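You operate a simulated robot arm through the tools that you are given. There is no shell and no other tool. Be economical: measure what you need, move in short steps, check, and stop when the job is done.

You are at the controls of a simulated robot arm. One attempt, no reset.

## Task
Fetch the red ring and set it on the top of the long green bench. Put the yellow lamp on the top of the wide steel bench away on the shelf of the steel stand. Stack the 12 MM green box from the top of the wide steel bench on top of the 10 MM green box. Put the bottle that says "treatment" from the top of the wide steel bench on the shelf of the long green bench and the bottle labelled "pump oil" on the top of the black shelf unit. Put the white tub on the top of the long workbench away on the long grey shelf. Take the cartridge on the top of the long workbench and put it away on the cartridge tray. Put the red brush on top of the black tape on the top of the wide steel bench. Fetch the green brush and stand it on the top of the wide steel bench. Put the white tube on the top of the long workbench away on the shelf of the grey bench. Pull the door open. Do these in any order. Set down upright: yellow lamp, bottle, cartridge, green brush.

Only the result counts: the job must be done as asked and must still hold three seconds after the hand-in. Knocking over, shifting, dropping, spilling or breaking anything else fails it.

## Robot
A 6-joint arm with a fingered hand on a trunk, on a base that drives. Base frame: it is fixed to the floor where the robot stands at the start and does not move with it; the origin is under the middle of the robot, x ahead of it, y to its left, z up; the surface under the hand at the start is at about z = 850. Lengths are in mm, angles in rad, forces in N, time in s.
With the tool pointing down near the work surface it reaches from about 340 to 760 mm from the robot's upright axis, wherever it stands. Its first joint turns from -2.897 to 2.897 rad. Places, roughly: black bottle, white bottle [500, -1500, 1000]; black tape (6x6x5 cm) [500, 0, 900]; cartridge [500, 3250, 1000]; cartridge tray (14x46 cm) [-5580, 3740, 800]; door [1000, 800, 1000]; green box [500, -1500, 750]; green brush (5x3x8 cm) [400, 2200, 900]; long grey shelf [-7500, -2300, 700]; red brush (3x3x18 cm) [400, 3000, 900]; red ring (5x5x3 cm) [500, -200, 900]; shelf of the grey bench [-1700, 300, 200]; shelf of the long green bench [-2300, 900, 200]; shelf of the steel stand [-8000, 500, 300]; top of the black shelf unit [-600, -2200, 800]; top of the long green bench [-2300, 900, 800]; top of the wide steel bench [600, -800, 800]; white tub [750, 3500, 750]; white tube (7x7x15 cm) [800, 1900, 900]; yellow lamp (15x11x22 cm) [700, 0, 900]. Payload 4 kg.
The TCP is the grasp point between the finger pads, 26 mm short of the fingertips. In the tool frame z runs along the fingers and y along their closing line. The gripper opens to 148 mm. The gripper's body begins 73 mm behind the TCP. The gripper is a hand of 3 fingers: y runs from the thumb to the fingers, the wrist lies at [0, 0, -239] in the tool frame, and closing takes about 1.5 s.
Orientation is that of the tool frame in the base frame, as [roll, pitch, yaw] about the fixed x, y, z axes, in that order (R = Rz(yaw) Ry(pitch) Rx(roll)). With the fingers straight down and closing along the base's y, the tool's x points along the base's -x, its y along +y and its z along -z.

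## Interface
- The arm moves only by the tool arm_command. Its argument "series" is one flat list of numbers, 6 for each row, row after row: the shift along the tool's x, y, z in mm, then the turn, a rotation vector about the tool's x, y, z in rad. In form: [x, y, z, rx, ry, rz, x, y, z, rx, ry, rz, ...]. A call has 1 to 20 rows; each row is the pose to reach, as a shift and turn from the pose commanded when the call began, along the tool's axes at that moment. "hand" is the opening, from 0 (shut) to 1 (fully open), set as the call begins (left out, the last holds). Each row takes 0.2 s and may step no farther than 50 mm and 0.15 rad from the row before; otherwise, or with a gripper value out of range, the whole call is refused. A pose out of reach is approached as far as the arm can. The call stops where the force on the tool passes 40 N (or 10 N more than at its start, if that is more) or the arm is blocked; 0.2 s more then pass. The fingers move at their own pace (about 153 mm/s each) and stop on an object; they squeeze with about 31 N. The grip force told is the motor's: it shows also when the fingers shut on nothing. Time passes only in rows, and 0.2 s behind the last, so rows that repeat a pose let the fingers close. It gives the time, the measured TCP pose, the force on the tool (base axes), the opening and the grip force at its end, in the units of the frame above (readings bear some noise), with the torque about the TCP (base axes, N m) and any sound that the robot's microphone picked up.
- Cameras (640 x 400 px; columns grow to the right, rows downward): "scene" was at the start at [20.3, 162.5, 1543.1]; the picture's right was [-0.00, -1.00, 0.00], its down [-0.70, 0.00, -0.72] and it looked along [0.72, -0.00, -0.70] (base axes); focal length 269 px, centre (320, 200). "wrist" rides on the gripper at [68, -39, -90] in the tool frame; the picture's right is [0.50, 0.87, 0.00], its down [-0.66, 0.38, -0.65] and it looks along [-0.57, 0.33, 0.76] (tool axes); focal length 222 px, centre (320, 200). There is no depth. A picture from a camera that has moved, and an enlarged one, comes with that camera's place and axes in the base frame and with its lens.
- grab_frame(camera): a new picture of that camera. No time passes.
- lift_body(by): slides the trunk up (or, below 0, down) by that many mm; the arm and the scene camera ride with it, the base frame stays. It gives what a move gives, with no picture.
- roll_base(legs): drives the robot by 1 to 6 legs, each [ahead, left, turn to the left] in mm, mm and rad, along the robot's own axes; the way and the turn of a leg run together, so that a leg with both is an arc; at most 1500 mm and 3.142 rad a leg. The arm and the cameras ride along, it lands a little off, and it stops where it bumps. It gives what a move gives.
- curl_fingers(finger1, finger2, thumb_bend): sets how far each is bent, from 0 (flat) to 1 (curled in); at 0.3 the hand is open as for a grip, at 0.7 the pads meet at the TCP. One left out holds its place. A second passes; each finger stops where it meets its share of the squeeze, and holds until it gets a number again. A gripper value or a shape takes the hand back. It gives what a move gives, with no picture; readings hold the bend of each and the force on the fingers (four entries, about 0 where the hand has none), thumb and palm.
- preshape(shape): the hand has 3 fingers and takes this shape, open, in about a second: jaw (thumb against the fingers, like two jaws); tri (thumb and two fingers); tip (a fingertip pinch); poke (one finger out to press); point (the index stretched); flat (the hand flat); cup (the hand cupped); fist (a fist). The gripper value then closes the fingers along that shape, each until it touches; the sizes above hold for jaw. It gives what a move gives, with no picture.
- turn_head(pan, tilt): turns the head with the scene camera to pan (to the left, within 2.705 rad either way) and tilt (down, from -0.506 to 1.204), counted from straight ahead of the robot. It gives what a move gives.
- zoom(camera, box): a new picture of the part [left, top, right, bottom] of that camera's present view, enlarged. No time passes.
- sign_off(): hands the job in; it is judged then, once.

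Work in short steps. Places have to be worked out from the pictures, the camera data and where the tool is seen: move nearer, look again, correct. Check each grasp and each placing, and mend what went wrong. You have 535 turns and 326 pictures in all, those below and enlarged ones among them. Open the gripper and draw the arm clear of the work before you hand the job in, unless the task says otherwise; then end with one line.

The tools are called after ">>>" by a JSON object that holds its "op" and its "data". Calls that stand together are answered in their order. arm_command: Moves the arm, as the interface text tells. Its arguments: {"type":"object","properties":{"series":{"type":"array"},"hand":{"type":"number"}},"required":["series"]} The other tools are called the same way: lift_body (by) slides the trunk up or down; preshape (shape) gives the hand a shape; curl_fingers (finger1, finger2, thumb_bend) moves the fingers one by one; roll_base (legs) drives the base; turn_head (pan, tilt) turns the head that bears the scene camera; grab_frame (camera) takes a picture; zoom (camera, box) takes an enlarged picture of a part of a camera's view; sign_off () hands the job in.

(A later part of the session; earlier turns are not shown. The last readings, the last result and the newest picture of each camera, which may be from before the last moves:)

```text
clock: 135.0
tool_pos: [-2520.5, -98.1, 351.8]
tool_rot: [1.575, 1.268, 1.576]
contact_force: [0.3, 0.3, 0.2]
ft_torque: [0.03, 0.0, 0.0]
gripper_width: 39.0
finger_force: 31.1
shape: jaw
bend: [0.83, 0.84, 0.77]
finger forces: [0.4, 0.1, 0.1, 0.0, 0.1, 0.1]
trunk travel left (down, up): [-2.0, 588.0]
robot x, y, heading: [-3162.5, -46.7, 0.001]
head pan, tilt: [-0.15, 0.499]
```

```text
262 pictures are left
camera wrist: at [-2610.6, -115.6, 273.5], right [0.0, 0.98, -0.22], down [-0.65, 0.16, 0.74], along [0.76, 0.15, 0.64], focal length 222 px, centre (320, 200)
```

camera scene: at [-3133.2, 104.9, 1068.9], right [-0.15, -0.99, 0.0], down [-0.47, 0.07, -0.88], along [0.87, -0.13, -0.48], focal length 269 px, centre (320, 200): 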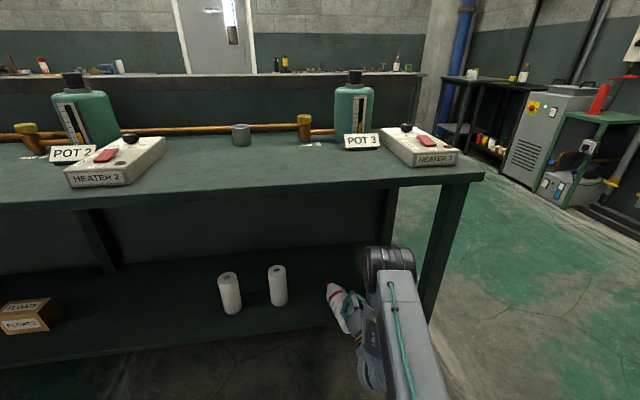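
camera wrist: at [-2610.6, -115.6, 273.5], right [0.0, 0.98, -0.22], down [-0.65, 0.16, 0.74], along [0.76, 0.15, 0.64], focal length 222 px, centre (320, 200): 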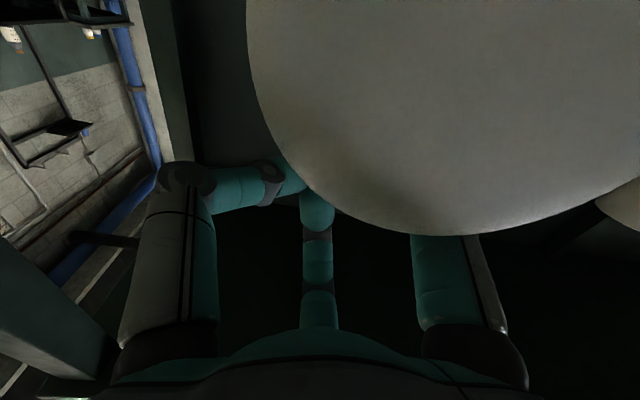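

The bottle was knocked out of the grip at the shelf edge. I zoom to see exactly how it rests before moving anything.

>>> {"op": "zoom", "data": {"camera": "scene", "box": [270, 240, 430, 340]}}

```text
4.00 times, centred on (350, 290) of scene
camera zoom: at [-3133.2, 104.9, 1068.9], right [-0.15, -0.99, 0.0], down [-0.47, 0.07, -0.88], along [0.87, -0.13, -0.48], focal length 1076 px, centre (200, -160)
```

zoom: 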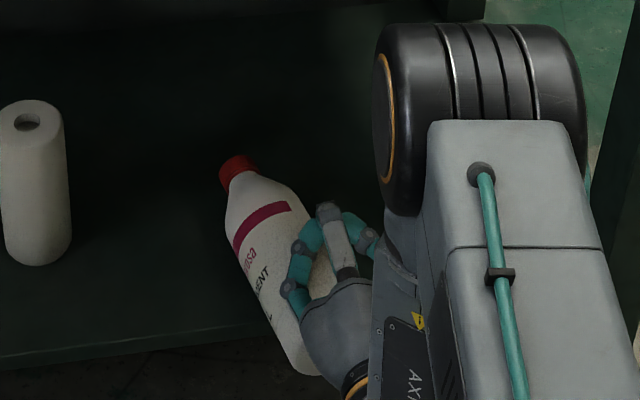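

Force reads zero, so it's either resting or still moving. I hold one step and look again.

>>> {"op": "arm_command", "data": {"series": [0, 0, 0, 0, 0, 0]}}

>>> {"op": "zoom", "data": {"camera": "scene", "box": [230, 220, 470, 370]}}

>>> {"op": "grab_frame", "data": {"camera": "wrist"}}

```text
clock: 135.4
tool_pos: [-2522.3, -98.1, 349.7]
tool_rot: [1.573, 1.269, 1.576]
contact_force: [-0.8, 1.0, 0.2]
ft_torque: [0.01, 0.02, 0.0]
gripper_width: 39.1
finger_force: 31.1
shape: jaw
bend: [0.83, 0.84, 0.77]
finger forces: [0.4, 0.0, 0.0, 0.1, 0.0, 0.0]
trunk travel left (down, up): [-2.0, 588.0]
robot x, y, heading: [-3156.9, -44.2, 0.002]
head pan, tilt: [-0.15, 0.499]
```

```text
2.67 times, centred on (350, 295) of scene
camera zoom: at [-3133.2, 104.9, 1068.9], right [-0.15, -0.99, 0.0], down [-0.47, 0.07, -0.88], along [0.87, -0.13, -0.48], focal length 718 px, centre (240, -53)
```

zoom: 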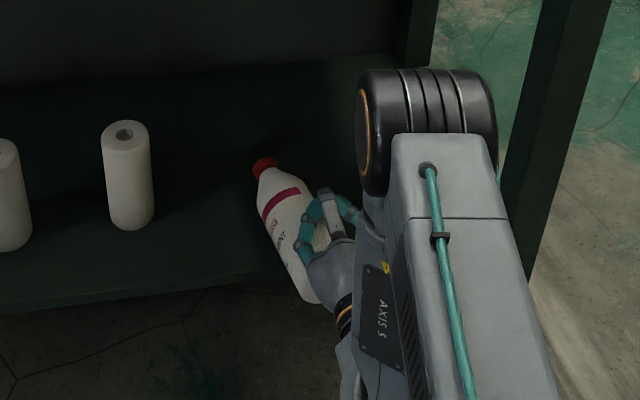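

```text
259 pictures are left
camera wrist: at [-2610.5, -115.7, 273.6], right [0.0, 0.98, -0.22], down [-0.65, 0.17, 0.74], along [0.76, 0.15, 0.64], focal length 222 px, centre (320, 200)
```

wrist: 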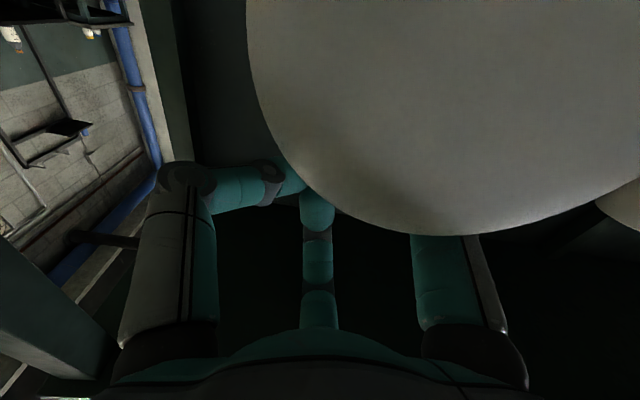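

Static: the bottle is lying on the shelf (shelf z≈245, higher than I thought), cap inward, base overhanging slightly. I raise the hand gently and withdraw to plan a regrasp.

>>> {"op": "arm_command", "data": {"series": [-10, 3, 0, 0, 0, 0, -20, 6, 0, 0, 0, 0, -40, 12, 0, 0, 0, 0, -60, 18, 0, 0, 0, 0]}}

>>> {"op": "zoom", "data": {"camera": "scene", "box": [230, 220, 470, 370]}}

```text
clock: 136.4
tool_pos: [-2521.2, -99.3, 415.1]
tool_rot: [1.579, 1.269, 1.581]
contact_force: [0.4, 0.4, -0.2]
ft_torque: [-0.02, -0.02, -0.01]
gripper_width: 39.1
finger_force: 31.2
shape: jaw
bend: [0.83, 0.84, 0.77]
finger forces: [0.1, 0.0, 0.0, 0.1, 0.1, 0.0]
trunk travel left (down, up): [-2.0, 588.0]
robot x, y, heading: [-3157.0, -39.9, -0.001]
head pan, tilt: [-0.15, 0.499]
```

```text
2.67 times, centred on (350, 295) of scene
camera zoom: at [-3133.1, 104.9, 1068.8], right [-0.15, -0.99, 0.0], down [-0.47, 0.07, -0.88], along [0.87, -0.13, -0.48], focal length 718 px, centre (240, -53)
```

zoom: 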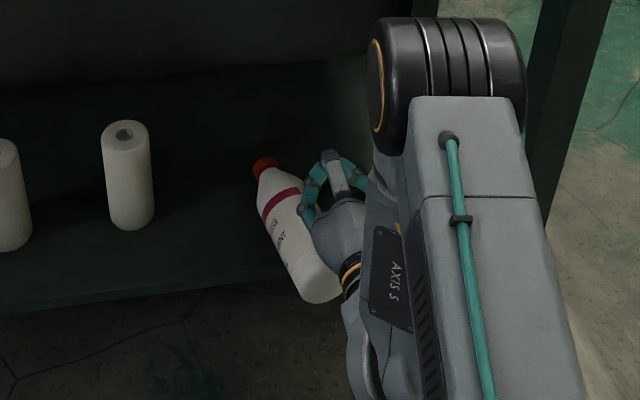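

Bottle stays put. I drive the base back 200 to see it fully.

>>> {"op": "roll_base", "data": {"legs": [[-200, 0, 0]]}}

>>> {"op": "arm_command", "data": {"series": [0, 0, 0, 0, 0, 0, 0, 0, 0, 0, 0, 0, 0, 0, 0, 0, 0, 0, 0, 0, 0, 0, 0, 0, 0, 0, 0, 0, 0, 0], "hand": 1}}

>>> {"op": "grab_frame", "data": {"camera": "scene"}}

>>> {"op": "zoom", "data": {"camera": "scene", "box": [250, 190, 410, 290]}}

```text
clock: 138.0
tool_pos: [-2720.0, -99.2, 414.7]
tool_rot: [1.575, 1.269, 1.575]
contact_force: [0.5, -0.6, -0.6]
ft_torque: [-0.02, 0.02, -0.02]
gripper_width: 38.9
finger_force: 30.7
shape: jaw
bend: [0.83, 0.84, 0.77]
finger forces: [0.1, 0.0, 0.1, 0.0, 0.0, 0.0]
trunk travel left (down, up): [-2.0, 588.0]
robot x, y, heading: [-3360.2, -45.4, -0.001]
head pan, tilt: [-0.15, 0.499]
```

```text
clock: 139.2
tool_pos: [-2719.9, -100.4, 413.6]
tool_rot: [1.574, 1.268, 1.577]
contact_force: [-0.1, -0.8, 0.2]
ft_torque: [-0.02, -0.02, 0.02]
gripper_width: 147.9
finger_force: 0.1
shape: jaw
bend: [0.3, 0.3, 0.3]
finger forces: [0.0, 0.1, 0.1, 0.1, 0.0, 0.0]
trunk travel left (down, up): [-2.0, 588.0]
robot x, y, heading: [-3362.4, -44.6, -0.003]
head pan, tilt: [-0.15, 0.499]
```

```text
257 pictures are left
camera scene: at [-3332.5, 104.7, 1068.9], right [-0.15, -0.99, 0.0], down [-0.47, 0.07, -0.88], along [0.87, -0.13, -0.48], focal length 269 px, centre (320, 200)
```

scene: 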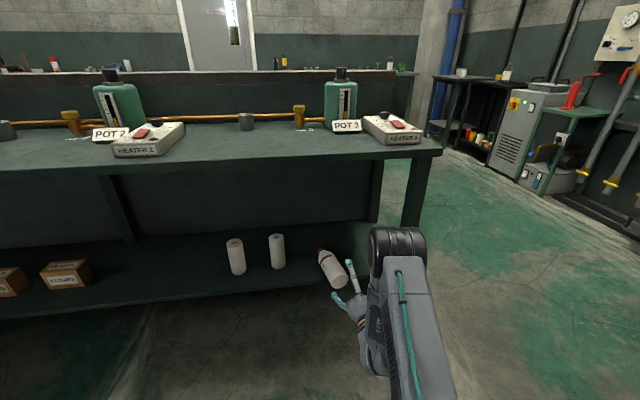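

```text
4.00 times, centred on (330, 240) of scene
camera zoom: at [-3332.5, 104.7, 1068.9], right [-0.15, -0.99, 0.0], down [-0.47, 0.07, -0.88], along [0.87, -0.13, -0.48], focal length 1076 px, centre (280, 40)
```

zoom: 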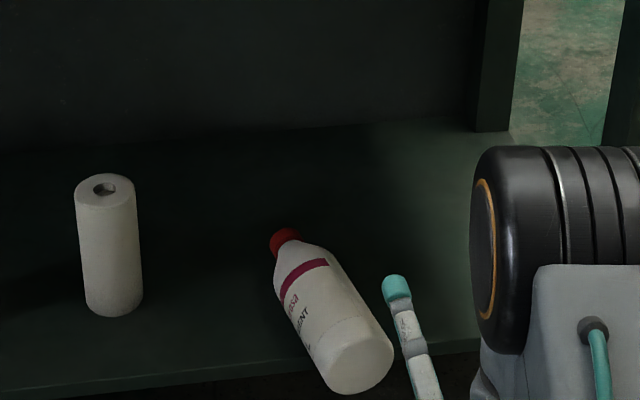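

Measured: shelf z≈242; bottle lies with axis yaw ≈0.25, base at (-2568,-95), cap at (-2378,-47). Plan: grip it from above (tool pitched ~75° down, aligned with its axis), then pitch to horizontal, which stands it cap-up. First unroll and raise the hand.

>>> {"op": "arm_command", "data": {"series": [-30, 9, 0, 0, 0, -0.1, -65, 20, 0, 0, 0, -0.2, -95, 29, 0, 0, 0, -0.3, -95, 29, 0, 0, 0, -0.3]}}

>>> {"op": "arm_command", "data": {"series": [0, 0, 0, 0, 0.145, 0, 0, 0, 0, 0, 0.29, 0, 0, 0, 0, 0, 0.435, 0, 0, 0, 0, 0, 0.58, 0, 0, 0, 0, 0, 0.725, 0, 0, 0, 0, 0, 0.87, 0, 0, 0, 0, 0, 1.015, 0, 0, 0, 0, 0, 1.16, 0, 0, 0, 0, 0, 1.309, 0], "hand": 0.72}}

>>> {"op": "arm_command", "data": {"series": [0, 0, 0, -0.032, 0, -0.119, 0, 0, 0, -0.064, 0, -0.2386, 0, 0, 0, -0.064, 0, -0.2386]}}

>>> {"op": "grab_frame", "data": {"camera": "scene"}}

```text
clock: 140.2
tool_pos: [-2719.4, -102.1, 513.5]
tool_rot: [2.686, 1.569, 2.687]
contact_force: [0.8, 1.5, 0.6]
ft_torque: [-0.01, -0.01, 0.03]
gripper_width: 148.0
finger_force: 0.0
shape: jaw
bend: [0.3, 0.3, 0.3]
finger forces: [0.0, 0.1, 0.1, 0.1, 0.1, 0.1]
trunk travel left (down, up): [-2.0, 588.0]
robot x, y, heading: [-3359.9, -45.6, 0.004]
head pan, tilt: [-0.15, 0.499]
```

```text
clock: 142.2
tool_pos: [-2719.9, -100.8, 513.4]
tool_rot: [3.133, 0.26, -3.138]
contact_force: [0.5, -0.3, 0.8]
ft_torque: [0.04, -0.03, -0.02]
gripper_width: 106.5
finger_force: 0.0
shape: jaw
bend: [0.27, 0.27, 0.59]
finger forces: [0.0, 0.0, 0.0, 0.1, 0.0, 0.0]
out of reach, approached as far as the arm can: row 7, 8
trunk travel left (down, up): [-2.0, 588.0]
robot x, y, heading: [-3359.9, -45.9, 0.002]
head pan, tilt: [-0.15, 0.499]
```

```text
clock: 143.0
tool_pos: [-2719.8, -100.3, 512.6]
tool_rot: [3.141, 0.262, -2.892]
contact_force: [0.6, -0.2, -0.6]
ft_torque: [-0.01, -0.01, 0.02]
gripper_width: 106.9
finger_force: 0.1
shape: jaw
bend: [0.27, 0.27, 0.59]
finger forces: [0.0, 0.0, 0.0, 0.1, 0.1, 0.1]
trunk travel left (down, up): [-2.0, 588.0]
robot x, y, heading: [-3357.1, -41.2, -0.0]
head pan, tilt: [-0.15, 0.499]
```

```text
255 pictures are left
camera scene: at [-3332.5, 104.7, 1068.9], right [-0.15, -0.99, 0.0], down [-0.47, 0.07, -0.88], along [0.87, -0.13, -0.48], focal length 269 px, centre (320, 200)
```

scene: 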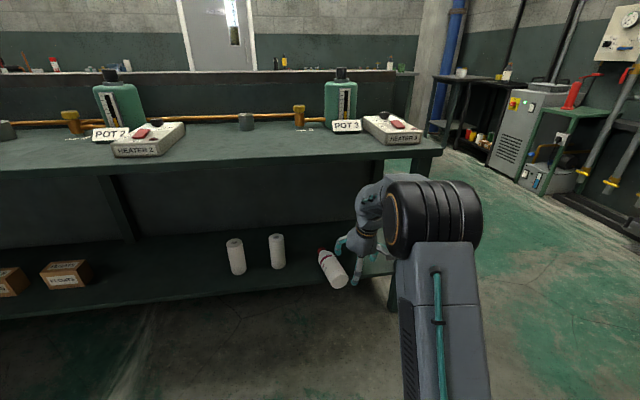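

Orientation set (75° down, yaw 0.25). I lower to z≈372 in front of the bench and shift y to −74.

>>> {"op": "arm_command", "data": {"series": [10, 8, 45, 0, 0, 0, 20, 16, 90, 0, 0, 0, 30, 25, 137, 0, 0, 0, 30, 25, 137, 0, 0, 0]}}

>>> {"op": "roll_base", "data": {"legs": [[100, 0, 0]]}}

>>> {"op": "grab_frame", "data": {"camera": "scene"}}

>>> {"op": "grab_frame", "data": {"camera": "wrist"}}

```text
clock: 144.0
tool_pos: [-2720.6, -73.4, 375.5]
tool_rot: [3.14, 0.261, -2.891]
contact_force: [0.3, -0.8, 0.4]
ft_torque: [0.04, 0.02, 0.03]
gripper_width: 106.7
finger_force: 0.0
shape: jaw
bend: [0.27, 0.27, 0.59]
finger forces: [0.0, 0.1, 0.1, 0.0, 0.1, 0.1]
trunk travel left (down, up): [-2.0, 588.0]
robot x, y, heading: [-3361.3, -44.6, -0.006]
head pan, tilt: [-0.15, 0.499]
```

```text
clock: 145.1
tool_pos: [-2619.4, -72.3, 375.1]
tool_rot: [3.14, 0.262, -2.892]
contact_force: [-0.1, 0.8, -0.7]
ft_torque: [-0.01, 0.02, 0.02]
gripper_width: 106.8
finger_force: 0.0
shape: jaw
bend: [0.27, 0.27, 0.59]
finger forces: [0.0, 0.0, 0.0, 0.0, 0.0, 0.0]
trunk travel left (down, up): [-2.0, 588.0]
robot x, y, heading: [-3256.5, -45.2, 0.0]
head pan, tilt: [-0.15, 0.499]
```

```text
254 pictures are left
camera scene: at [-3231.9, 104.9, 1068.9], right [-0.15, -0.99, 0.0], down [-0.47, 0.07, -0.88], along [0.87, -0.13, -0.48], focal length 269 px, centre (320, 200)
```

scene: 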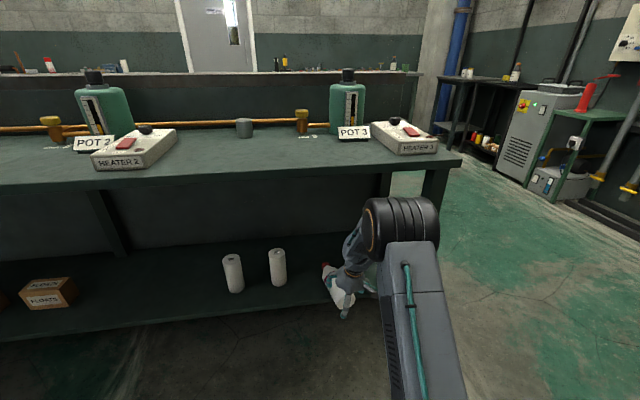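

```text
253 pictures are left
camera wrist: at [-2694.6, -132.4, 443.3], right [-0.68, 0.72, -0.13], down [0.36, 0.48, 0.8], along [0.64, 0.5, -0.58], focal length 222 px, centre (320, 200)
```

wrist: 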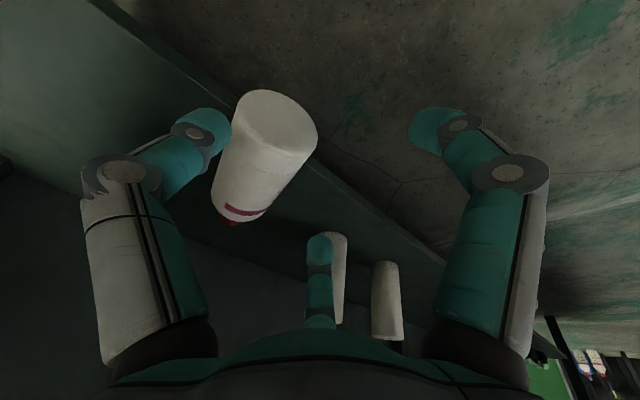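

Wrist view confirms base centre at (-2567,-96). Elbow has ample clearance, so I drive forward 130 over the bottle.

>>> {"op": "roll_base", "data": {"legs": [[130, 0, 0]]}}

>>> {"op": "grab_frame", "data": {"camera": "wrist"}}

>>> {"op": "grab_frame", "data": {"camera": "scene"}}

```text
clock: 146.4
tool_pos: [-2493.1, -74.0, 375.0]
tool_rot: [3.139, 0.262, -2.893]
contact_force: [-0.3, -0.7, 0.2]
ft_torque: [0.01, 0.01, 0.04]
gripper_width: 106.8
finger_force: 0.1
shape: jaw
bend: [0.27, 0.27, 0.59]
finger forces: [0.0, 0.1, 0.0, 0.1, 0.0, 0.0]
trunk travel left (down, up): [-2.0, 588.0]
robot x, y, heading: [-3131.0, -46.8, -0.0]
head pan, tilt: [-0.15, 0.499]
```

```text
252 pictures are left
camera wrist: at [-2567.7, -133.8, 443.3], right [-0.68, 0.72, -0.13], down [0.36, 0.48, 0.8], along [0.64, 0.5, -0.58], focal length 222 px, centre (320, 200)
```

wrist: 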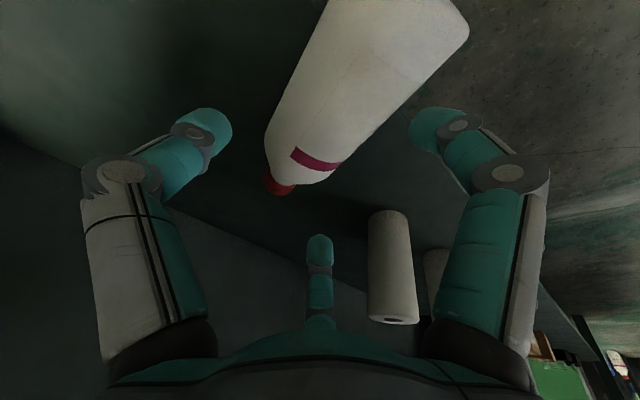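

```text
251 pictures are left
camera scene: at [-3104.4, 104.9, 1068.9], right [-0.15, -0.99, 0.0], down [-0.47, 0.07, -0.88], along [0.87, -0.13, -0.48], focal length 269 px, centre (320, 200)
```

scene: 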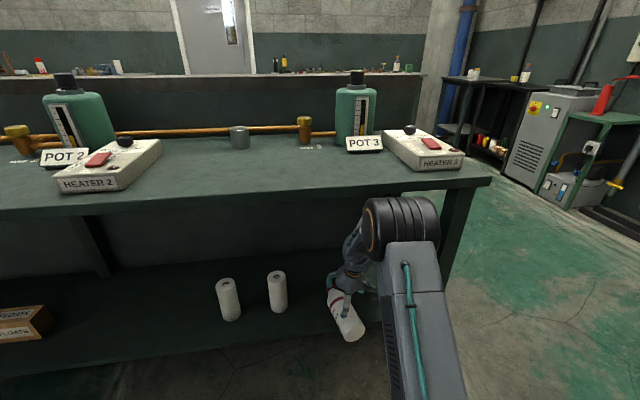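

Alignment is good. I descend to z≈290 around the bottle.

>>> {"op": "arm_command", "data": {"series": [5, -1, 28, 0, 0, 0, 10, -1, 56, 0, 0, 0, 15, -2, 76, 0, 0, 0, 15, -2, 82, 0, 0, 0]}}

>>> {"op": "grab_frame", "data": {"camera": "wrist"}}

```text
clock: 147.4
tool_pos: [-2485.3, -73.2, 291.2]
tool_rot: [3.14, 0.262, -2.893]
contact_force: [-1.0, 4.9, 4.3]
ft_torque: [0.21, -0.15, 0.16]
gripper_width: 108.5
finger_force: 0.0
shape: jaw
bend: [0.27, 0.21, 0.59]
finger forces: [0.6, 4.5, 0.0, 0.0, 0.0, 0.0]
trunk travel left (down, up): [-2.0, 588.0]
robot x, y, heading: [-3130.5, -43.6, 0.002]
head pan, tilt: [-0.15, 0.499]
```

```text
250 pictures are left
camera wrist: at [-2560.1, -133.5, 359.9], right [-0.68, 0.72, -0.13], down [0.36, 0.48, 0.8], along [0.64, 0.5, -0.58], focal length 222 px, centre (320, 200)
```

wrist: 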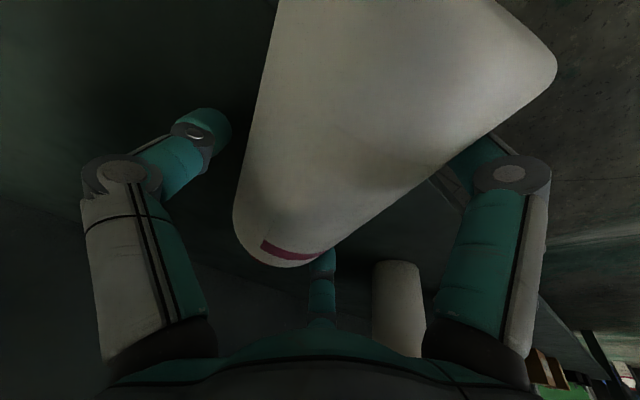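

Finger 2 presses the bottle's +y side; I shift the hand +8 mm along its y, then close.

>>> {"op": "arm_command", "data": {"series": [0, 8, 0, 0, 0, 0, 0, 8, 0, 0, 0, 0]}}

>>> {"op": "arm_command", "data": {"series": [0, 0, 0, 0, 0, 0, 0, 0, 0, 0, 0, 0, 0, 0, 0, 0, 0, 0, 0, 0, 0, 0, 0, 0, 0, 0, 0, 0, 0, 0, 0, 0, 0, 0, 0, 0, 0, 0, 0, 0, 0, 0], "hand": 0}}

>>> {"op": "grab_frame", "data": {"camera": "wrist"}}

```text
clock: 148.0
tool_pos: [-2486.4, -66.8, 290.6]
tool_rot: [3.14, 0.263, -2.894]
contact_force: [0.2, 0.2, 0.1]
ft_torque: [0.03, -0.02, -0.01]
gripper_width: 107.5
finger_force: 0.0
shape: jaw
bend: [0.27, 0.26, 0.59]
finger forces: [0.0, 0.8, 0.1, 0.1, 0.0, 0.1]
trunk travel left (down, up): [-2.0, 588.0]
robot x, y, heading: [-3136.8, -39.9, -0.001]
head pan, tilt: [-0.15, 0.499]
```

```text
clock: 149.6
tool_pos: [-2486.8, -67.5, 291.0]
tool_rot: [3.139, 0.263, -2.893]
contact_force: [-1.6, 0.0, -0.3]
ft_torque: [0.16, -0.32, -0.02]
gripper_width: 85.5
finger_force: 31.4
shape: jaw
bend: [0.78, 0.3, 0.7]
finger forces: [20.6, 24.8, 0.0, 0.0, 32.9, 0.0]
trunk travel left (down, up): [-2.0, 588.0]
robot x, y, heading: [-3129.9, -42.3, 0.001]
head pan, tilt: [-0.15, 0.499]
```

```text
249 pictures are left
camera wrist: at [-2562.0, -126.1, 359.8], right [-0.68, 0.72, -0.13], down [0.36, 0.48, 0.8], along [0.64, 0.5, -0.58], focal length 222 px, centre (320, 200)
```

wrist: 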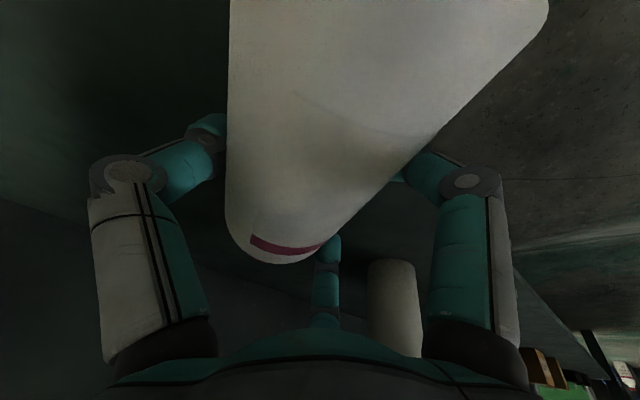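

Gripped, though fingers are uneven. I lift 50 mm slowly and check how the bottle sits.

>>> {"op": "arm_command", "data": {"series": [-3, 0, -10, 0, 0, 0, -5, 0, -20, 0, 0, 0, -9, 0, -34, 0, 0, 0, -13, 0, -48, 0, 0, 0, -13, 0, -48, 0, 0, 0]}}

>>> {"op": "grab_frame", "data": {"camera": "wrist"}}

>>> {"op": "zoom", "data": {"camera": "scene", "box": [250, 220, 410, 320]}}

```text
clock: 150.8
tool_pos: [-2485.8, -65.3, 341.8]
tool_rot: [3.141, 0.26, -2.895]
contact_force: [0.8, 0.5, -9.7]
ft_torque: [0.16, -0.04, -0.01]
gripper_width: 83.9
finger_force: 31.2
shape: jaw
bend: [0.78, 0.32, 0.7]
finger forces: [20.7, 24.2, 0.0, 0.0, 34.6, 0.0]
trunk travel left (down, up): [-2.0, 588.0]
robot x, y, heading: [-3133.1, -42.8, -0.003]
head pan, tilt: [-0.15, 0.499]
```

```text
248 pictures are left
camera wrist: at [-2562.3, -125.3, 410.1], right [-0.68, 0.72, -0.13], down [0.36, 0.48, 0.8], along [0.64, 0.5, -0.58], focal length 222 px, centre (320, 200)
```

wrist: 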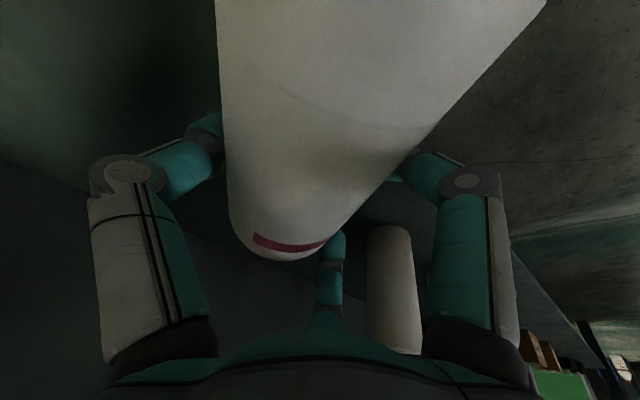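

```text
4.00 times, centred on (330, 270) of scene
camera zoom: at [-3103.8, 104.9, 1068.8], right [-0.15, -0.99, 0.0], down [-0.47, 0.07, -0.88], along [0.87, -0.13, -0.48], focal length 1076 px, centre (280, -80)
```

zoom: 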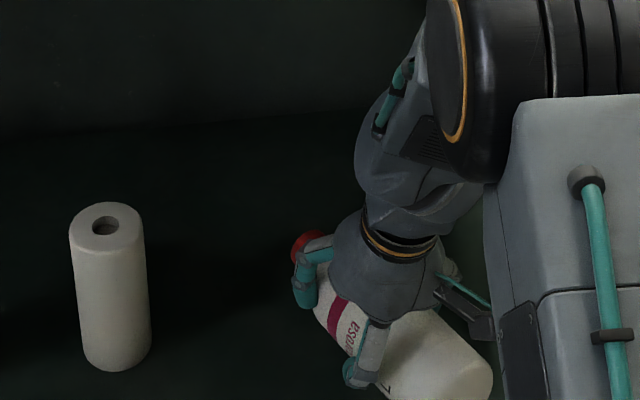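

Held at full weight; the bottle is creeping a little. I hold a second to let the grip settle.

>>> {"op": "arm_command", "data": {"series": [0, 0, 0, 0, 0, 0, 0, 0, 0, 0, 0, 0, 0, 0, 0, 0, 0, 0, 0, 0, 0, 0, 0, 0, 0, 0, 0, 0, 0, 0, 0, 0, 0, 0, 0, 0]}}

>>> {"op": "grab_frame", "data": {"camera": "wrist"}}

```text
clock: 152.2
tool_pos: [-2487.0, -64.5, 342.0]
tool_rot: [3.142, 0.261, -2.892]
contact_force: [-0.2, 0.1, -10.0]
ft_torque: [0.18, -0.03, 0.03]
gripper_width: 83.9
finger_force: 31.4
shape: jaw
bend: [0.78, 0.32, 0.7]
finger forces: [20.7, 24.3, 0.0, 0.0, 34.6, 0.0]
trunk travel left (down, up): [-2.0, 588.0]
robot x, y, heading: [-3131.4, -40.1, -0.004]
head pan, tilt: [-0.15, 0.499]
```

```text
246 pictures are left
camera wrist: at [-2562.3, -125.3, 409.9], right [-0.68, 0.72, -0.13], down [0.36, 0.48, 0.8], along [0.64, 0.5, -0.58], focal length 222 px, centre (320, 200)
```

wrist: 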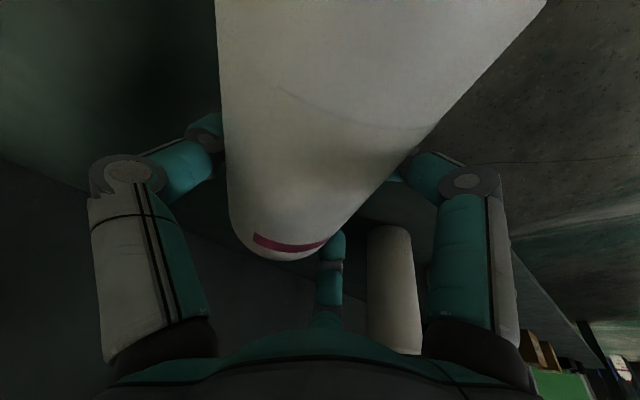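

Stable. I back out 260 mm, then pitch the tool to horizontal so the cap goes up.

>>> {"op": "roll_base", "data": {"legs": [[-280, 0, 0]]}}

>>> {"op": "arm_command", "data": {"series": [0, 0, 0, 0, -0.12, 0, -5, 0, -15, 0, -0.24, 0, -10, 0, -30, 0, -0.36, 0, -15, 0, -45, 0, -0.48, 0, -20, 0, -60, 0, -0.6, 0, -20, 0, -75, 0, -0.72, 0, -20, 0, -75, 0, -0.84, 0, -20, 0, -75, 0, -0.96, 0, -20, 0, -75, 0, -1.08, 0, -20, 0, -75, 0, -1.2, 0, -20, 0, -75, 0, -1.309, 0, -20, 0, -75, 0, -1.309, 0]}}

>>> {"op": "grab_frame", "data": {"camera": "wrist"}}

>>> {"op": "zoom", "data": {"camera": "scene", "box": [250, 190, 410, 290]}}

```text
clock: 154.2
tool_pos: [-2766.1, -64.6, 340.4]
tool_rot: [-3.142, 0.26, -2.893]
contact_force: [0.3, -0.7, -9.8]
ft_torque: [0.19, -0.02, 0.0]
gripper_width: 83.8
finger_force: 30.7
shape: jaw
bend: [0.78, 0.32, 0.7]
finger forces: [20.8, 24.2, 0.1, 0.1, 34.6, 0.0]
trunk travel left (down, up): [-2.0, 588.0]
robot x, y, heading: [-3410.0, -44.2, 0.001]
head pan, tilt: [-0.15, 0.499]
```

```text
clock: 156.8
tool_pos: [-2765.2, -64.3, 420.3]
tool_rot: [1.909, 1.567, 2.156]
contact_force: [-0.2, 0.0, -10.4]
ft_torque: [0.13, 0.14, 0.01]
gripper_width: 82.8
finger_force: 31.2
shape: jaw
bend: [0.78, 0.34, 0.7]
finger forces: [20.4, 24.1, 0.0, 0.1, 33.7, 0.0]
out of reach, approached as far as the arm can: row 2, 3
trunk travel left (down, up): [-2.0, 588.0]
robot x, y, heading: [-3411.0, -44.3, -0.002]
head pan, tilt: [-0.15, 0.499]
```

```text
245 pictures are left
camera wrist: at [-2842.2, -124.7, 350.6], right [-0.21, 0.84, -0.5], down [-0.73, 0.2, 0.66], along [0.65, 0.5, 0.57], focal length 222 px, centre (320, 200)
```

wrist: 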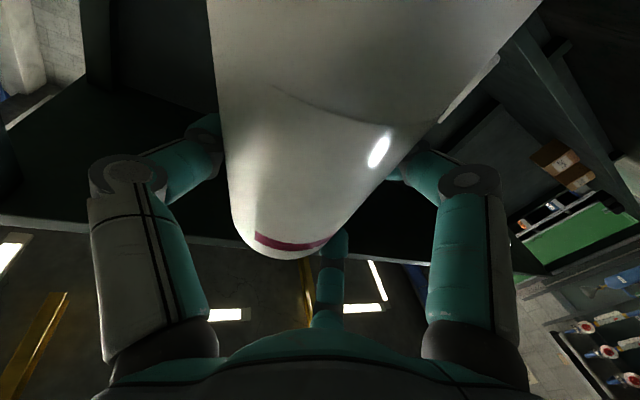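

```text
4.00 times, centred on (330, 240) of scene
camera zoom: at [-3382.2, 105.0, 1068.9], right [-0.15, -0.99, 0.0], down [-0.47, 0.07, -0.88], along [0.87, -0.13, -0.48], focal length 1076 px, centre (280, 40)
```

zoom: 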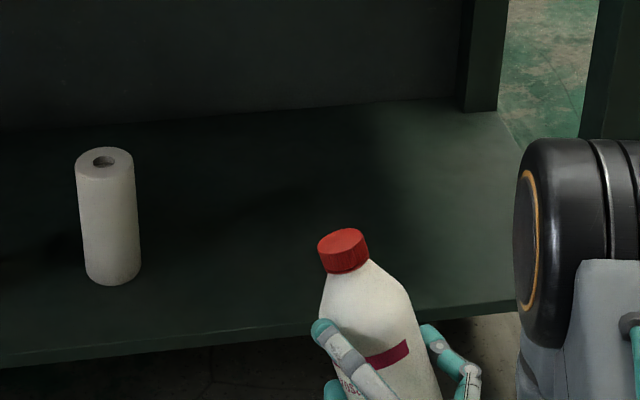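

Nearly upright; leaning ≈0.22 rad to the left. I roll the tool +0.22 and check.

>>> {"op": "arm_command", "data": {"series": [0, 0, 0, 0, 0, 0.11, 0, 0, 0, 0, 0, 0.22, 0, 0, 0, 0, 0, 0.22]}}

>>> {"op": "zoom", "data": {"camera": "scene", "box": [250, 220, 410, 320]}}

>>> {"op": "grab_frame", "data": {"camera": "wrist"}}

```text
clock: 157.6
tool_pos: [-2764.6, -64.8, 419.9]
tool_rot: [1.578, 1.348, 1.826]
contact_force: [0.6, 0.5, -10.1]
ft_torque: [0.09, 0.14, 0.0]
gripper_width: 82.4
finger_force: 31.1
shape: jaw
bend: [0.78, 0.34, 0.7]
finger forces: [19.9, 24.2, 0.0, 0.2, 35.3, 0.0]
trunk travel left (down, up): [-2.0, 588.0]
robot x, y, heading: [-3413.4, -46.4, 0.001]
head pan, tilt: [-0.15, 0.499]
```

```text
4.00 times, centred on (330, 270) of scene
camera zoom: at [-3382.2, 105.0, 1068.8], right [-0.15, -0.99, 0.0], down [-0.47, 0.07, -0.88], along [0.87, -0.13, -0.48], focal length 1076 px, centre (280, -80)
```

zoom: 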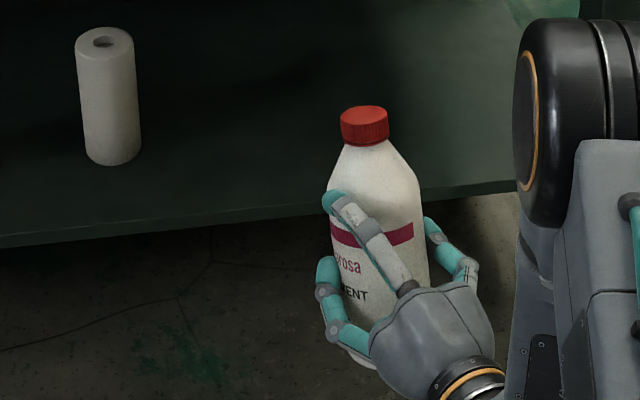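

```text
242 pictures are left
camera wrist: at [-2845.8, -109.3, 343.4], right [-0.24, 0.93, -0.3], down [-0.69, 0.06, 0.72], along [0.69, 0.37, 0.62], focal length 222 px, centre (320, 200)
```

wrist: 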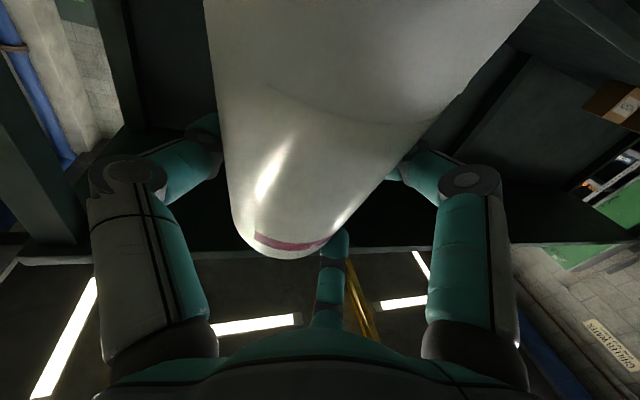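

A residual lean of ≈0.1 remains; add +0.1 roll and re-check.

>>> {"op": "arm_command", "data": {"series": [0, 0, 0, 0, 0, 0.1, 0, 0, 0, 0, 0, 0.1]}}

>>> {"op": "zoom", "data": {"camera": "scene", "box": [250, 220, 410, 320]}}

```text
clock: 158.2
tool_pos: [-2764.8, -64.6, 418.5]
tool_rot: [1.577, 1.247, 1.824]
contact_force: [-1.0, -0.4, -10.0]
ft_torque: [0.07, 0.17, 0.04]
gripper_width: 82.2
finger_force: 30.9
shape: jaw
bend: [0.79, 0.34, 0.7]
finger forces: [19.7, 24.0, 0.0, 0.0, 36.1, 0.0]
trunk travel left (down, up): [-2.0, 588.0]
robot x, y, heading: [-3410.7, -44.0, 0.001]
head pan, tilt: [-0.15, 0.499]
```

```text
4.00 times, centred on (330, 270) of scene
camera zoom: at [-3382.2, 105.0, 1068.8], right [-0.15, -0.99, 0.0], down [-0.47, 0.07, -0.88], along [0.87, -0.13, -0.48], focal length 1076 px, centre (280, -80)
```

zoom: 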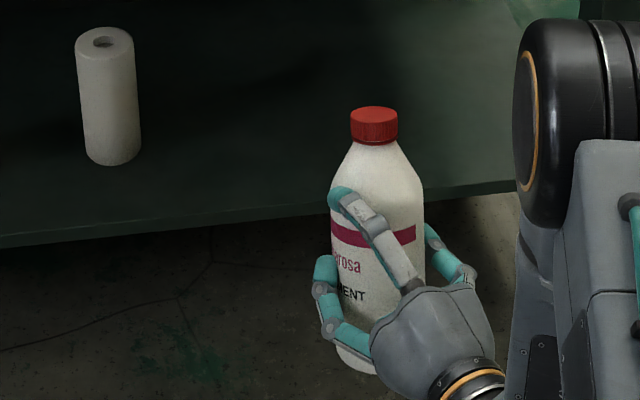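

Upright now. Bottle bottom is ≈98 below the TCP (z≈320), well above the shelf. I drive in 325 mm at this height.

>>> {"op": "roll_base", "data": {"legs": [[200, 0, 0]]}}

>>> {"op": "grab_frame", "data": {"camera": "scene"}}

```text
clock: 159.8
tool_pos: [-2566.4, -65.8, 418.0]
tool_rot: [1.578, 1.25, 1.822]
contact_force: [0.5, 1.0, -9.5]
ft_torque: [0.06, 0.17, 0.01]
gripper_width: 82.1
finger_force: 31.0
shape: jaw
bend: [0.79, 0.34, 0.7]
finger forces: [19.9, 24.1, 0.0, 0.1, 36.2, 0.1]
trunk travel left (down, up): [-2.0, 588.0]
robot x, y, heading: [-3212.7, -46.5, -0.004]
head pan, tilt: [-0.15, 0.499]
```

```text
240 pictures are left
camera scene: at [-3182.9, 104.7, 1068.8], right [-0.15, -0.99, 0.0], down [-0.47, 0.07, -0.88], along [0.87, -0.13, -0.48], focal length 269 px, centre (320, 200)
```

scene: 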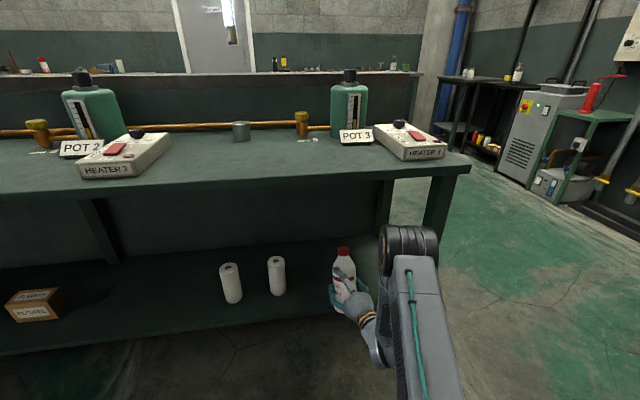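

I extend the arm the last 120 mm (keeps the elbow lower), moving along the tool axis.

>>> {"op": "arm_command", "data": {"series": [0, 0, 30, 0, 0, 0, 0, 0, 60, 0, 0, 0, 0, 0, 90, 0, 0, 0, 0, 0, 125, 0, 0, 0]}}

>>> {"op": "grab_frame", "data": {"camera": "scene"}}

```text
clock: 160.8
tool_pos: [-2443.9, -38.3, 417.6]
tool_rot: [1.578, 1.247, 1.824]
contact_force: [0.4, 0.6, -10.8]
ft_torque: [0.07, 0.16, 0.0]
gripper_width: 82.1
finger_force: 31.1
shape: jaw
bend: [0.79, 0.35, 0.7]
finger forces: [20.2, 23.3, 0.1, 0.0, 36.6, 0.1]
trunk travel left (down, up): [-2.0, 588.0]
robot x, y, heading: [-3209.9, -43.0, -0.004]
head pan, tilt: [-0.15, 0.499]
```

```text
239 pictures are left
camera scene: at [-3182.8, 104.7, 1068.9], right [-0.15, -0.99, 0.0], down [-0.47, 0.07, -0.88], along [0.87, -0.13, -0.48], focal length 269 px, centre (320, 200)
```

scene: 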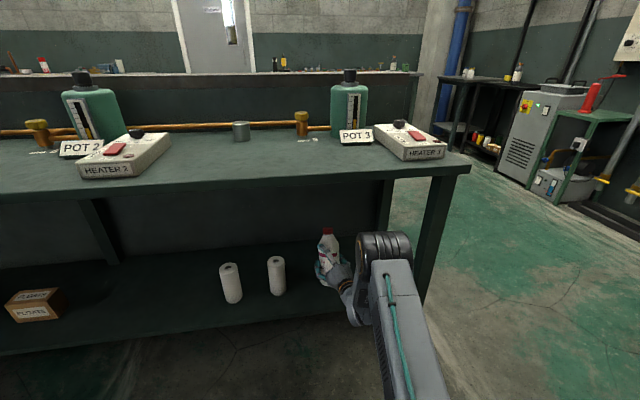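

I lower 60 mm, then step down to contact.

>>> {"op": "arm_command", "data": {"series": [20, -7, 0, 0, 0, 0, 40, -13, 0, 0, 0, 0, 57, -19, 0, 0, 0, 0, 57, -19, 0, 0, 0, 0]}}

>>> {"op": "arm_command", "data": {"series": [5, -2, 0, 0, 0, 0, 5, -2, 0, 0, 0, 0]}}

>>> {"op": "zoom", "data": {"camera": "scene", "box": [250, 210, 410, 310]}}

```text
clock: 161.8
tool_pos: [-2444.9, -34.7, 358.7]
tool_rot: [1.577, 1.248, 1.821]
contact_force: [-1.2, -0.1, -9.6]
ft_torque: [0.12, 0.15, 0.01]
gripper_width: 81.9
finger_force: 31.1
shape: jaw
bend: [0.79, 0.35, 0.7]
finger forces: [19.9, 22.6, 0.0, 0.0, 36.6, 0.0]
trunk travel left (down, up): [-2.0, 588.0]
robot x, y, heading: [-3214.2, -46.7, -0.002]
head pan, tilt: [-0.15, 0.499]
```

```text
clock: 162.3
tool_pos: [-2445.8, -36.3, 353.8]
tool_rot: [1.578, 1.248, 1.821]
contact_force: [-0.3, -0.3, -10.6]
ft_torque: [0.07, 0.13, -0.03]
gripper_width: 81.9
finger_force: 30.8
shape: jaw
bend: [0.79, 0.35, 0.7]
finger forces: [20.0, 22.5, 0.0, 0.0, 36.6, 0.1]
trunk travel left (down, up): [-2.0, 588.0]
robot x, y, heading: [-3213.1, -43.9, 0.003]
head pan, tilt: [-0.15, 0.499]
```

```text
4.00 times, centred on (330, 260) of scene
camera zoom: at [-3182.8, 104.7, 1068.8], right [-0.15, -0.99, 0.0], down [-0.47, 0.07, -0.88], along [0.87, -0.13, -0.48], focal length 1076 px, centre (280, -40)
```

zoom: 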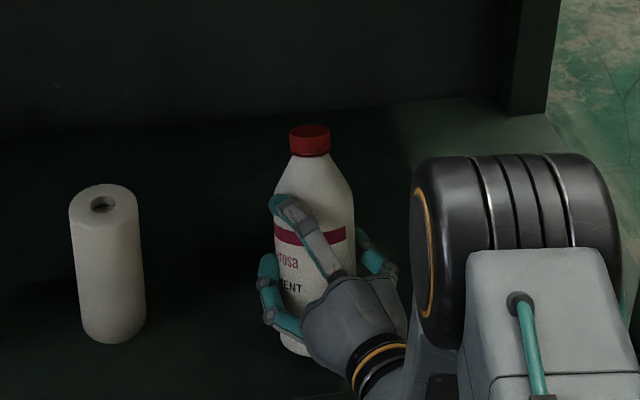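

Continue stepping down.

>>> {"op": "arm_command", "data": {"series": [5, -2, 0, 0, 0, 0, 5, -2, 0, 0, 0, 0]}}

>>> {"op": "arm_command", "data": {"series": [4, -1, 0, 0, 0, 0, 4, -1, 0, 0, 0, 0]}}

>>> {"op": "arm_command", "data": {"series": [4, -1, 0, 0, 0, 0, 4, -1, 0, 0, 0, 0]}}

```text
clock: 162.9
tool_pos: [-2445.4, -37.0, 346.8]
tool_rot: [1.575, 1.248, 1.821]
contact_force: [0.4, 0.0, -6.2]
ft_torque: [0.07, 0.17, 0.01]
gripper_width: 75.1
finger_force: 31.0
shape: jaw
bend: [0.79, 0.79, 0.7]
finger forces: [20.3, 17.2, 0.0, 0.0, 36.5, 0.1]
trunk travel left (down, up): [-2.0, 588.0]
robot x, y, heading: [-3212.6, -46.5, -0.006]
head pan, tilt: [-0.15, 0.499]
```

```text
clock: 163.6
tool_pos: [-2444.6, -36.9, 346.8]
tool_rot: [1.565, 1.25, 1.809]
contact_force: [2.7, -2.0, 6.8]
ft_torque: [-0.33, -0.2, 0.0]
gripper_width: 74.8
finger_force: 30.9
shape: jaw
bend: [0.79, 0.79, 0.7]
finger forces: [20.4, 17.7, 0.0, 0.1, 37.8, 0.0]
trunk travel left (down, up): [-2.0, 588.0]
robot x, y, heading: [-3214.0, -47.1, 0.002]
head pan, tilt: [-0.15, 0.499]
```

```text
clock: 164.2
tool_pos: [-2444.3, -37.4, 344.1]
tool_rot: [1.551, 1.252, 1.797]
contact_force: [7.9, -8.2, 24.9]
ft_torque: [-0.95, -0.78, 0.0]
gripper_width: 74.2
finger_force: 31.3
shape: jaw
bend: [0.79, 0.79, 0.7]
finger forces: [20.9, 18.9, 0.0, 0.0, 40.2, 0.1]
trunk travel left (down, up): [-2.0, 588.0]
robot x, y, heading: [-3213.1, -42.4, -0.001]
head pan, tilt: [-0.15, 0.499]
```

Firm contact. I ease up slightly and check uprightness before release.

>>> {"op": "arm_command", "data": {"series": [-4, 1, 0, 0, 0, 0, -4, 1, 0, 0, 0, 0]}}

>>> {"op": "zoom", "data": {"camera": "scene", "box": [250, 210, 410, 310]}}

```text
clock: 164.8
tool_pos: [-2445.2, -36.2, 345.8]
tool_rot: [1.571, 1.248, 1.817]
contact_force: [5.2, -8.2, 15.9]
ft_torque: [-0.91, -0.69, 0.01]
gripper_width: 74.5
finger_force: 31.2
shape: jaw
bend: [0.79, 0.79, 0.7]
finger forces: [21.0, 18.5, 0.1, 0.0, 40.6, 0.1]
trunk travel left (down, up): [-2.0, 588.0]
robot x, y, heading: [-3211.0, -38.5, -0.002]
head pan, tilt: [-0.15, 0.499]
```

```text
4.00 times, centred on (330, 260) of scene
camera zoom: at [-3184.6, 104.6, 1068.9], right [-0.15, -0.99, 0.0], down [-0.47, 0.07, -0.88], along [0.87, -0.13, -0.48], focal length 1076 px, centre (280, -40)
```

zoom: 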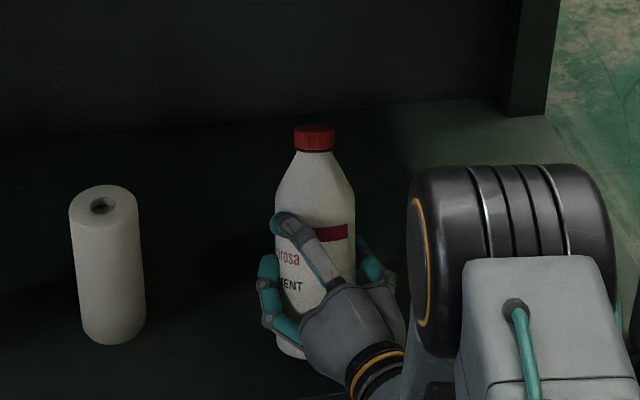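

Upright and seated. I release.

>>> {"op": "arm_command", "data": {"series": [0, 0, 0, 0, 0, 0, 0, 0, 0, 0, 0, 0, 0, 0, 0, 0, 0, 0, 0, 0, 0, 0, 0, 0, 0, 0, 0, 0, 0, 0], "hand": 0.85}}

>>> {"op": "zoom", "data": {"camera": "scene", "box": [250, 210, 410, 310]}}

>>> {"op": "grab_frame", "data": {"camera": "wrist"}}

```text
clock: 165.9
tool_pos: [-2445.9, -35.6, 344.0]
tool_rot: [1.573, 1.247, 1.82]
contact_force: [-0.4, -0.8, 0.5]
ft_torque: [0.01, 0.01, -0.01]
gripper_width: 125.5
finger_force: 0.2
shape: jaw
bend: [0.25, 0.25, 0.4]
finger forces: [0.1, 0.0, 0.1, 0.0, 0.0, 0.0]
trunk travel left (down, up): [-2.0, 588.0]
robot x, y, heading: [-3211.0, -43.6, -0.002]
head pan, tilt: [-0.15, 0.499]
```

```text
4.00 times, centred on (330, 260) of scene
camera zoom: at [-3183.5, 104.7, 1068.9], right [-0.15, -0.99, 0.0], down [-0.47, 0.07, -0.88], along [0.87, -0.13, -0.48], focal length 1076 px, centre (280, -40)
```

zoom: 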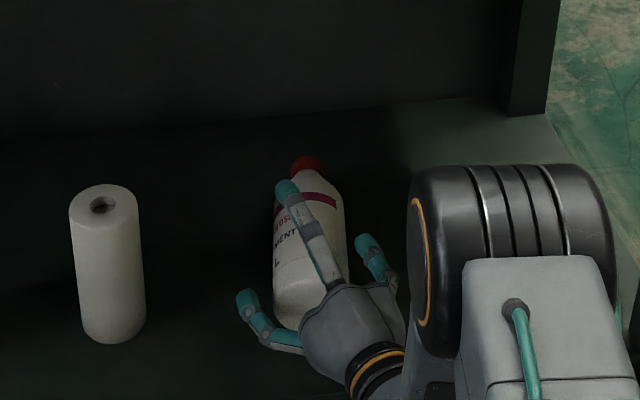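

```text
235 pictures are left
camera wrist: at [-2528.0, -73.0, 266.8], right [-0.24, 0.95, -0.2], down [-0.67, -0.01, 0.74], along [0.7, 0.31, 0.64], focal length 222 px, centre (320, 200)
```

wrist: 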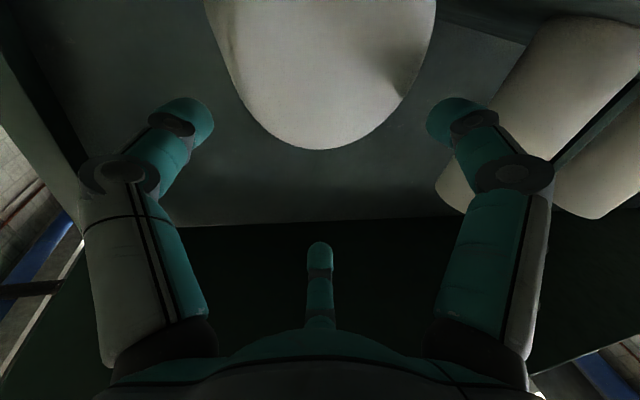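

It fell backwards: my error — the tool was 75° to the bottle axis, so it was still leaning 15° inward. I wait and look where it settled.

>>> {"op": "arm_command", "data": {"series": [0, 0, 0, 0, 0, 0, 0, 0, 0, 0, 0, 0, 0, 0, 0, 0, 0, 0]}}

>>> {"op": "zoom", "data": {"camera": "scene", "box": [250, 210, 410, 310]}}

>>> {"op": "grab_frame", "data": {"camera": "wrist"}}

```text
clock: 166.8
tool_pos: [-2445.1, -36.2, 344.3]
tool_rot: [1.575, 1.247, 1.821]
contact_force: [0.8, 0.9, 0.7]
ft_torque: [0.02, -0.01, 0.02]
gripper_width: 125.5
finger_force: 0.1
shape: jaw
bend: [0.25, 0.25, 0.4]
finger forces: [0.0, 0.1, 0.0, 0.0, 0.0, 0.0]
trunk travel left (down, up): [-2.0, 588.0]
robot x, y, heading: [-3212.8, -40.2, -0.006]
head pan, tilt: [-0.15, 0.499]
```

```text
4.00 times, centred on (330, 260) of scene
camera zoom: at [-3183.5, 104.7, 1068.9], right [-0.15, -0.99, 0.0], down [-0.47, 0.07, -0.88], along [0.87, -0.13, -0.48], focal length 1076 px, centre (280, -40)
```

zoom: 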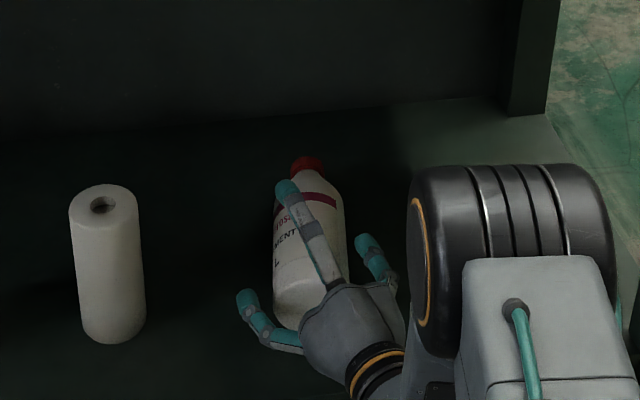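

```text
233 pictures are left
camera wrist: at [-2527.9, -73.1, 267.0], right [-0.24, 0.95, -0.2], down [-0.67, -0.01, 0.74], along [0.7, 0.31, 0.64], focal length 222 px, centre (320, 200)
```

wrist: 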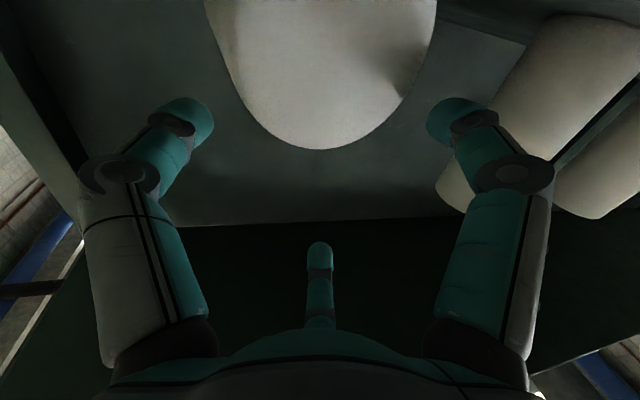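

It lies along +x: base ≈(-2438,-29), cap ≈(-2239,-69). I'll withdraw, and roll the hand 180° so the camera is on top, giving more freedom for the regrasp.

>>> {"op": "arm_command", "data": {"series": [0, 0, -30, 0, 0, 0, 0, 0, -60, 0, 0, 0, 0, 0, -90, 0, 0, 0, 0, 0, -125, 0, 0, 0]}}

>>> {"op": "roll_base", "data": {"legs": [[-230, 0, 0]]}}

>>> {"op": "zoom", "data": {"camera": "scene", "box": [210, 170, 370, 270]}}

```text
clock: 167.8
tool_pos: [-2566.7, -67.4, 344.0]
tool_rot: [1.573, 1.249, 1.817]
contact_force: [0.2, -0.3, 1.0]
ft_torque: [-0.03, -0.01, 0.01]
gripper_width: 125.6
finger_force: 0.1
shape: jaw
bend: [0.25, 0.25, 0.4]
finger forces: [0.1, 0.0, 0.1, 0.0, 0.0, 0.0]
trunk travel left (down, up): [-2.0, 588.0]
robot x, y, heading: [-3210.7, -42.8, -0.003]
head pan, tilt: [-0.15, 0.499]
```

```text
clock: 169.5
tool_pos: [-2796.3, -67.0, 344.9]
tool_rot: [1.575, 1.249, 1.822]
contact_force: [0.8, 0.6, 0.1]
ft_torque: [0.02, 0.01, 0.03]
gripper_width: 125.7
finger_force: 0.1
shape: jaw
bend: [0.25, 0.25, 0.4]
finger forces: [0.0, 0.1, 0.0, 0.0, 0.0, 0.0]
trunk travel left (down, up): [-2.0, 588.0]
robot x, y, heading: [-3437.8, -43.6, 0.005]
head pan, tilt: [-0.15, 0.499]
```

```text
4.00 times, centred on (290, 220) of scene
camera zoom: at [-3412.6, 105.3, 1068.9], right [-0.15, -0.99, 0.0], down [-0.47, 0.07, -0.88], along [0.87, -0.13, -0.48], focal length 1076 px, centre (440, 120)
```

zoom: 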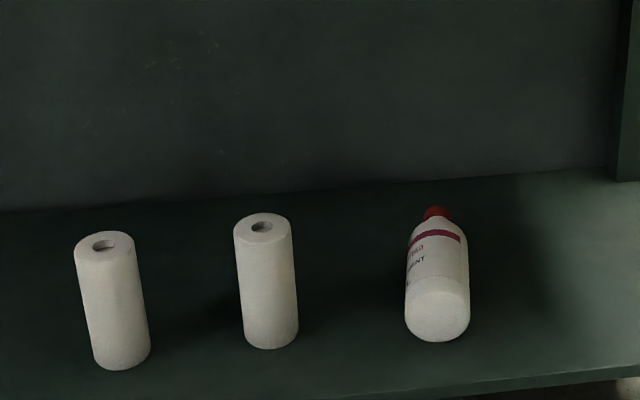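

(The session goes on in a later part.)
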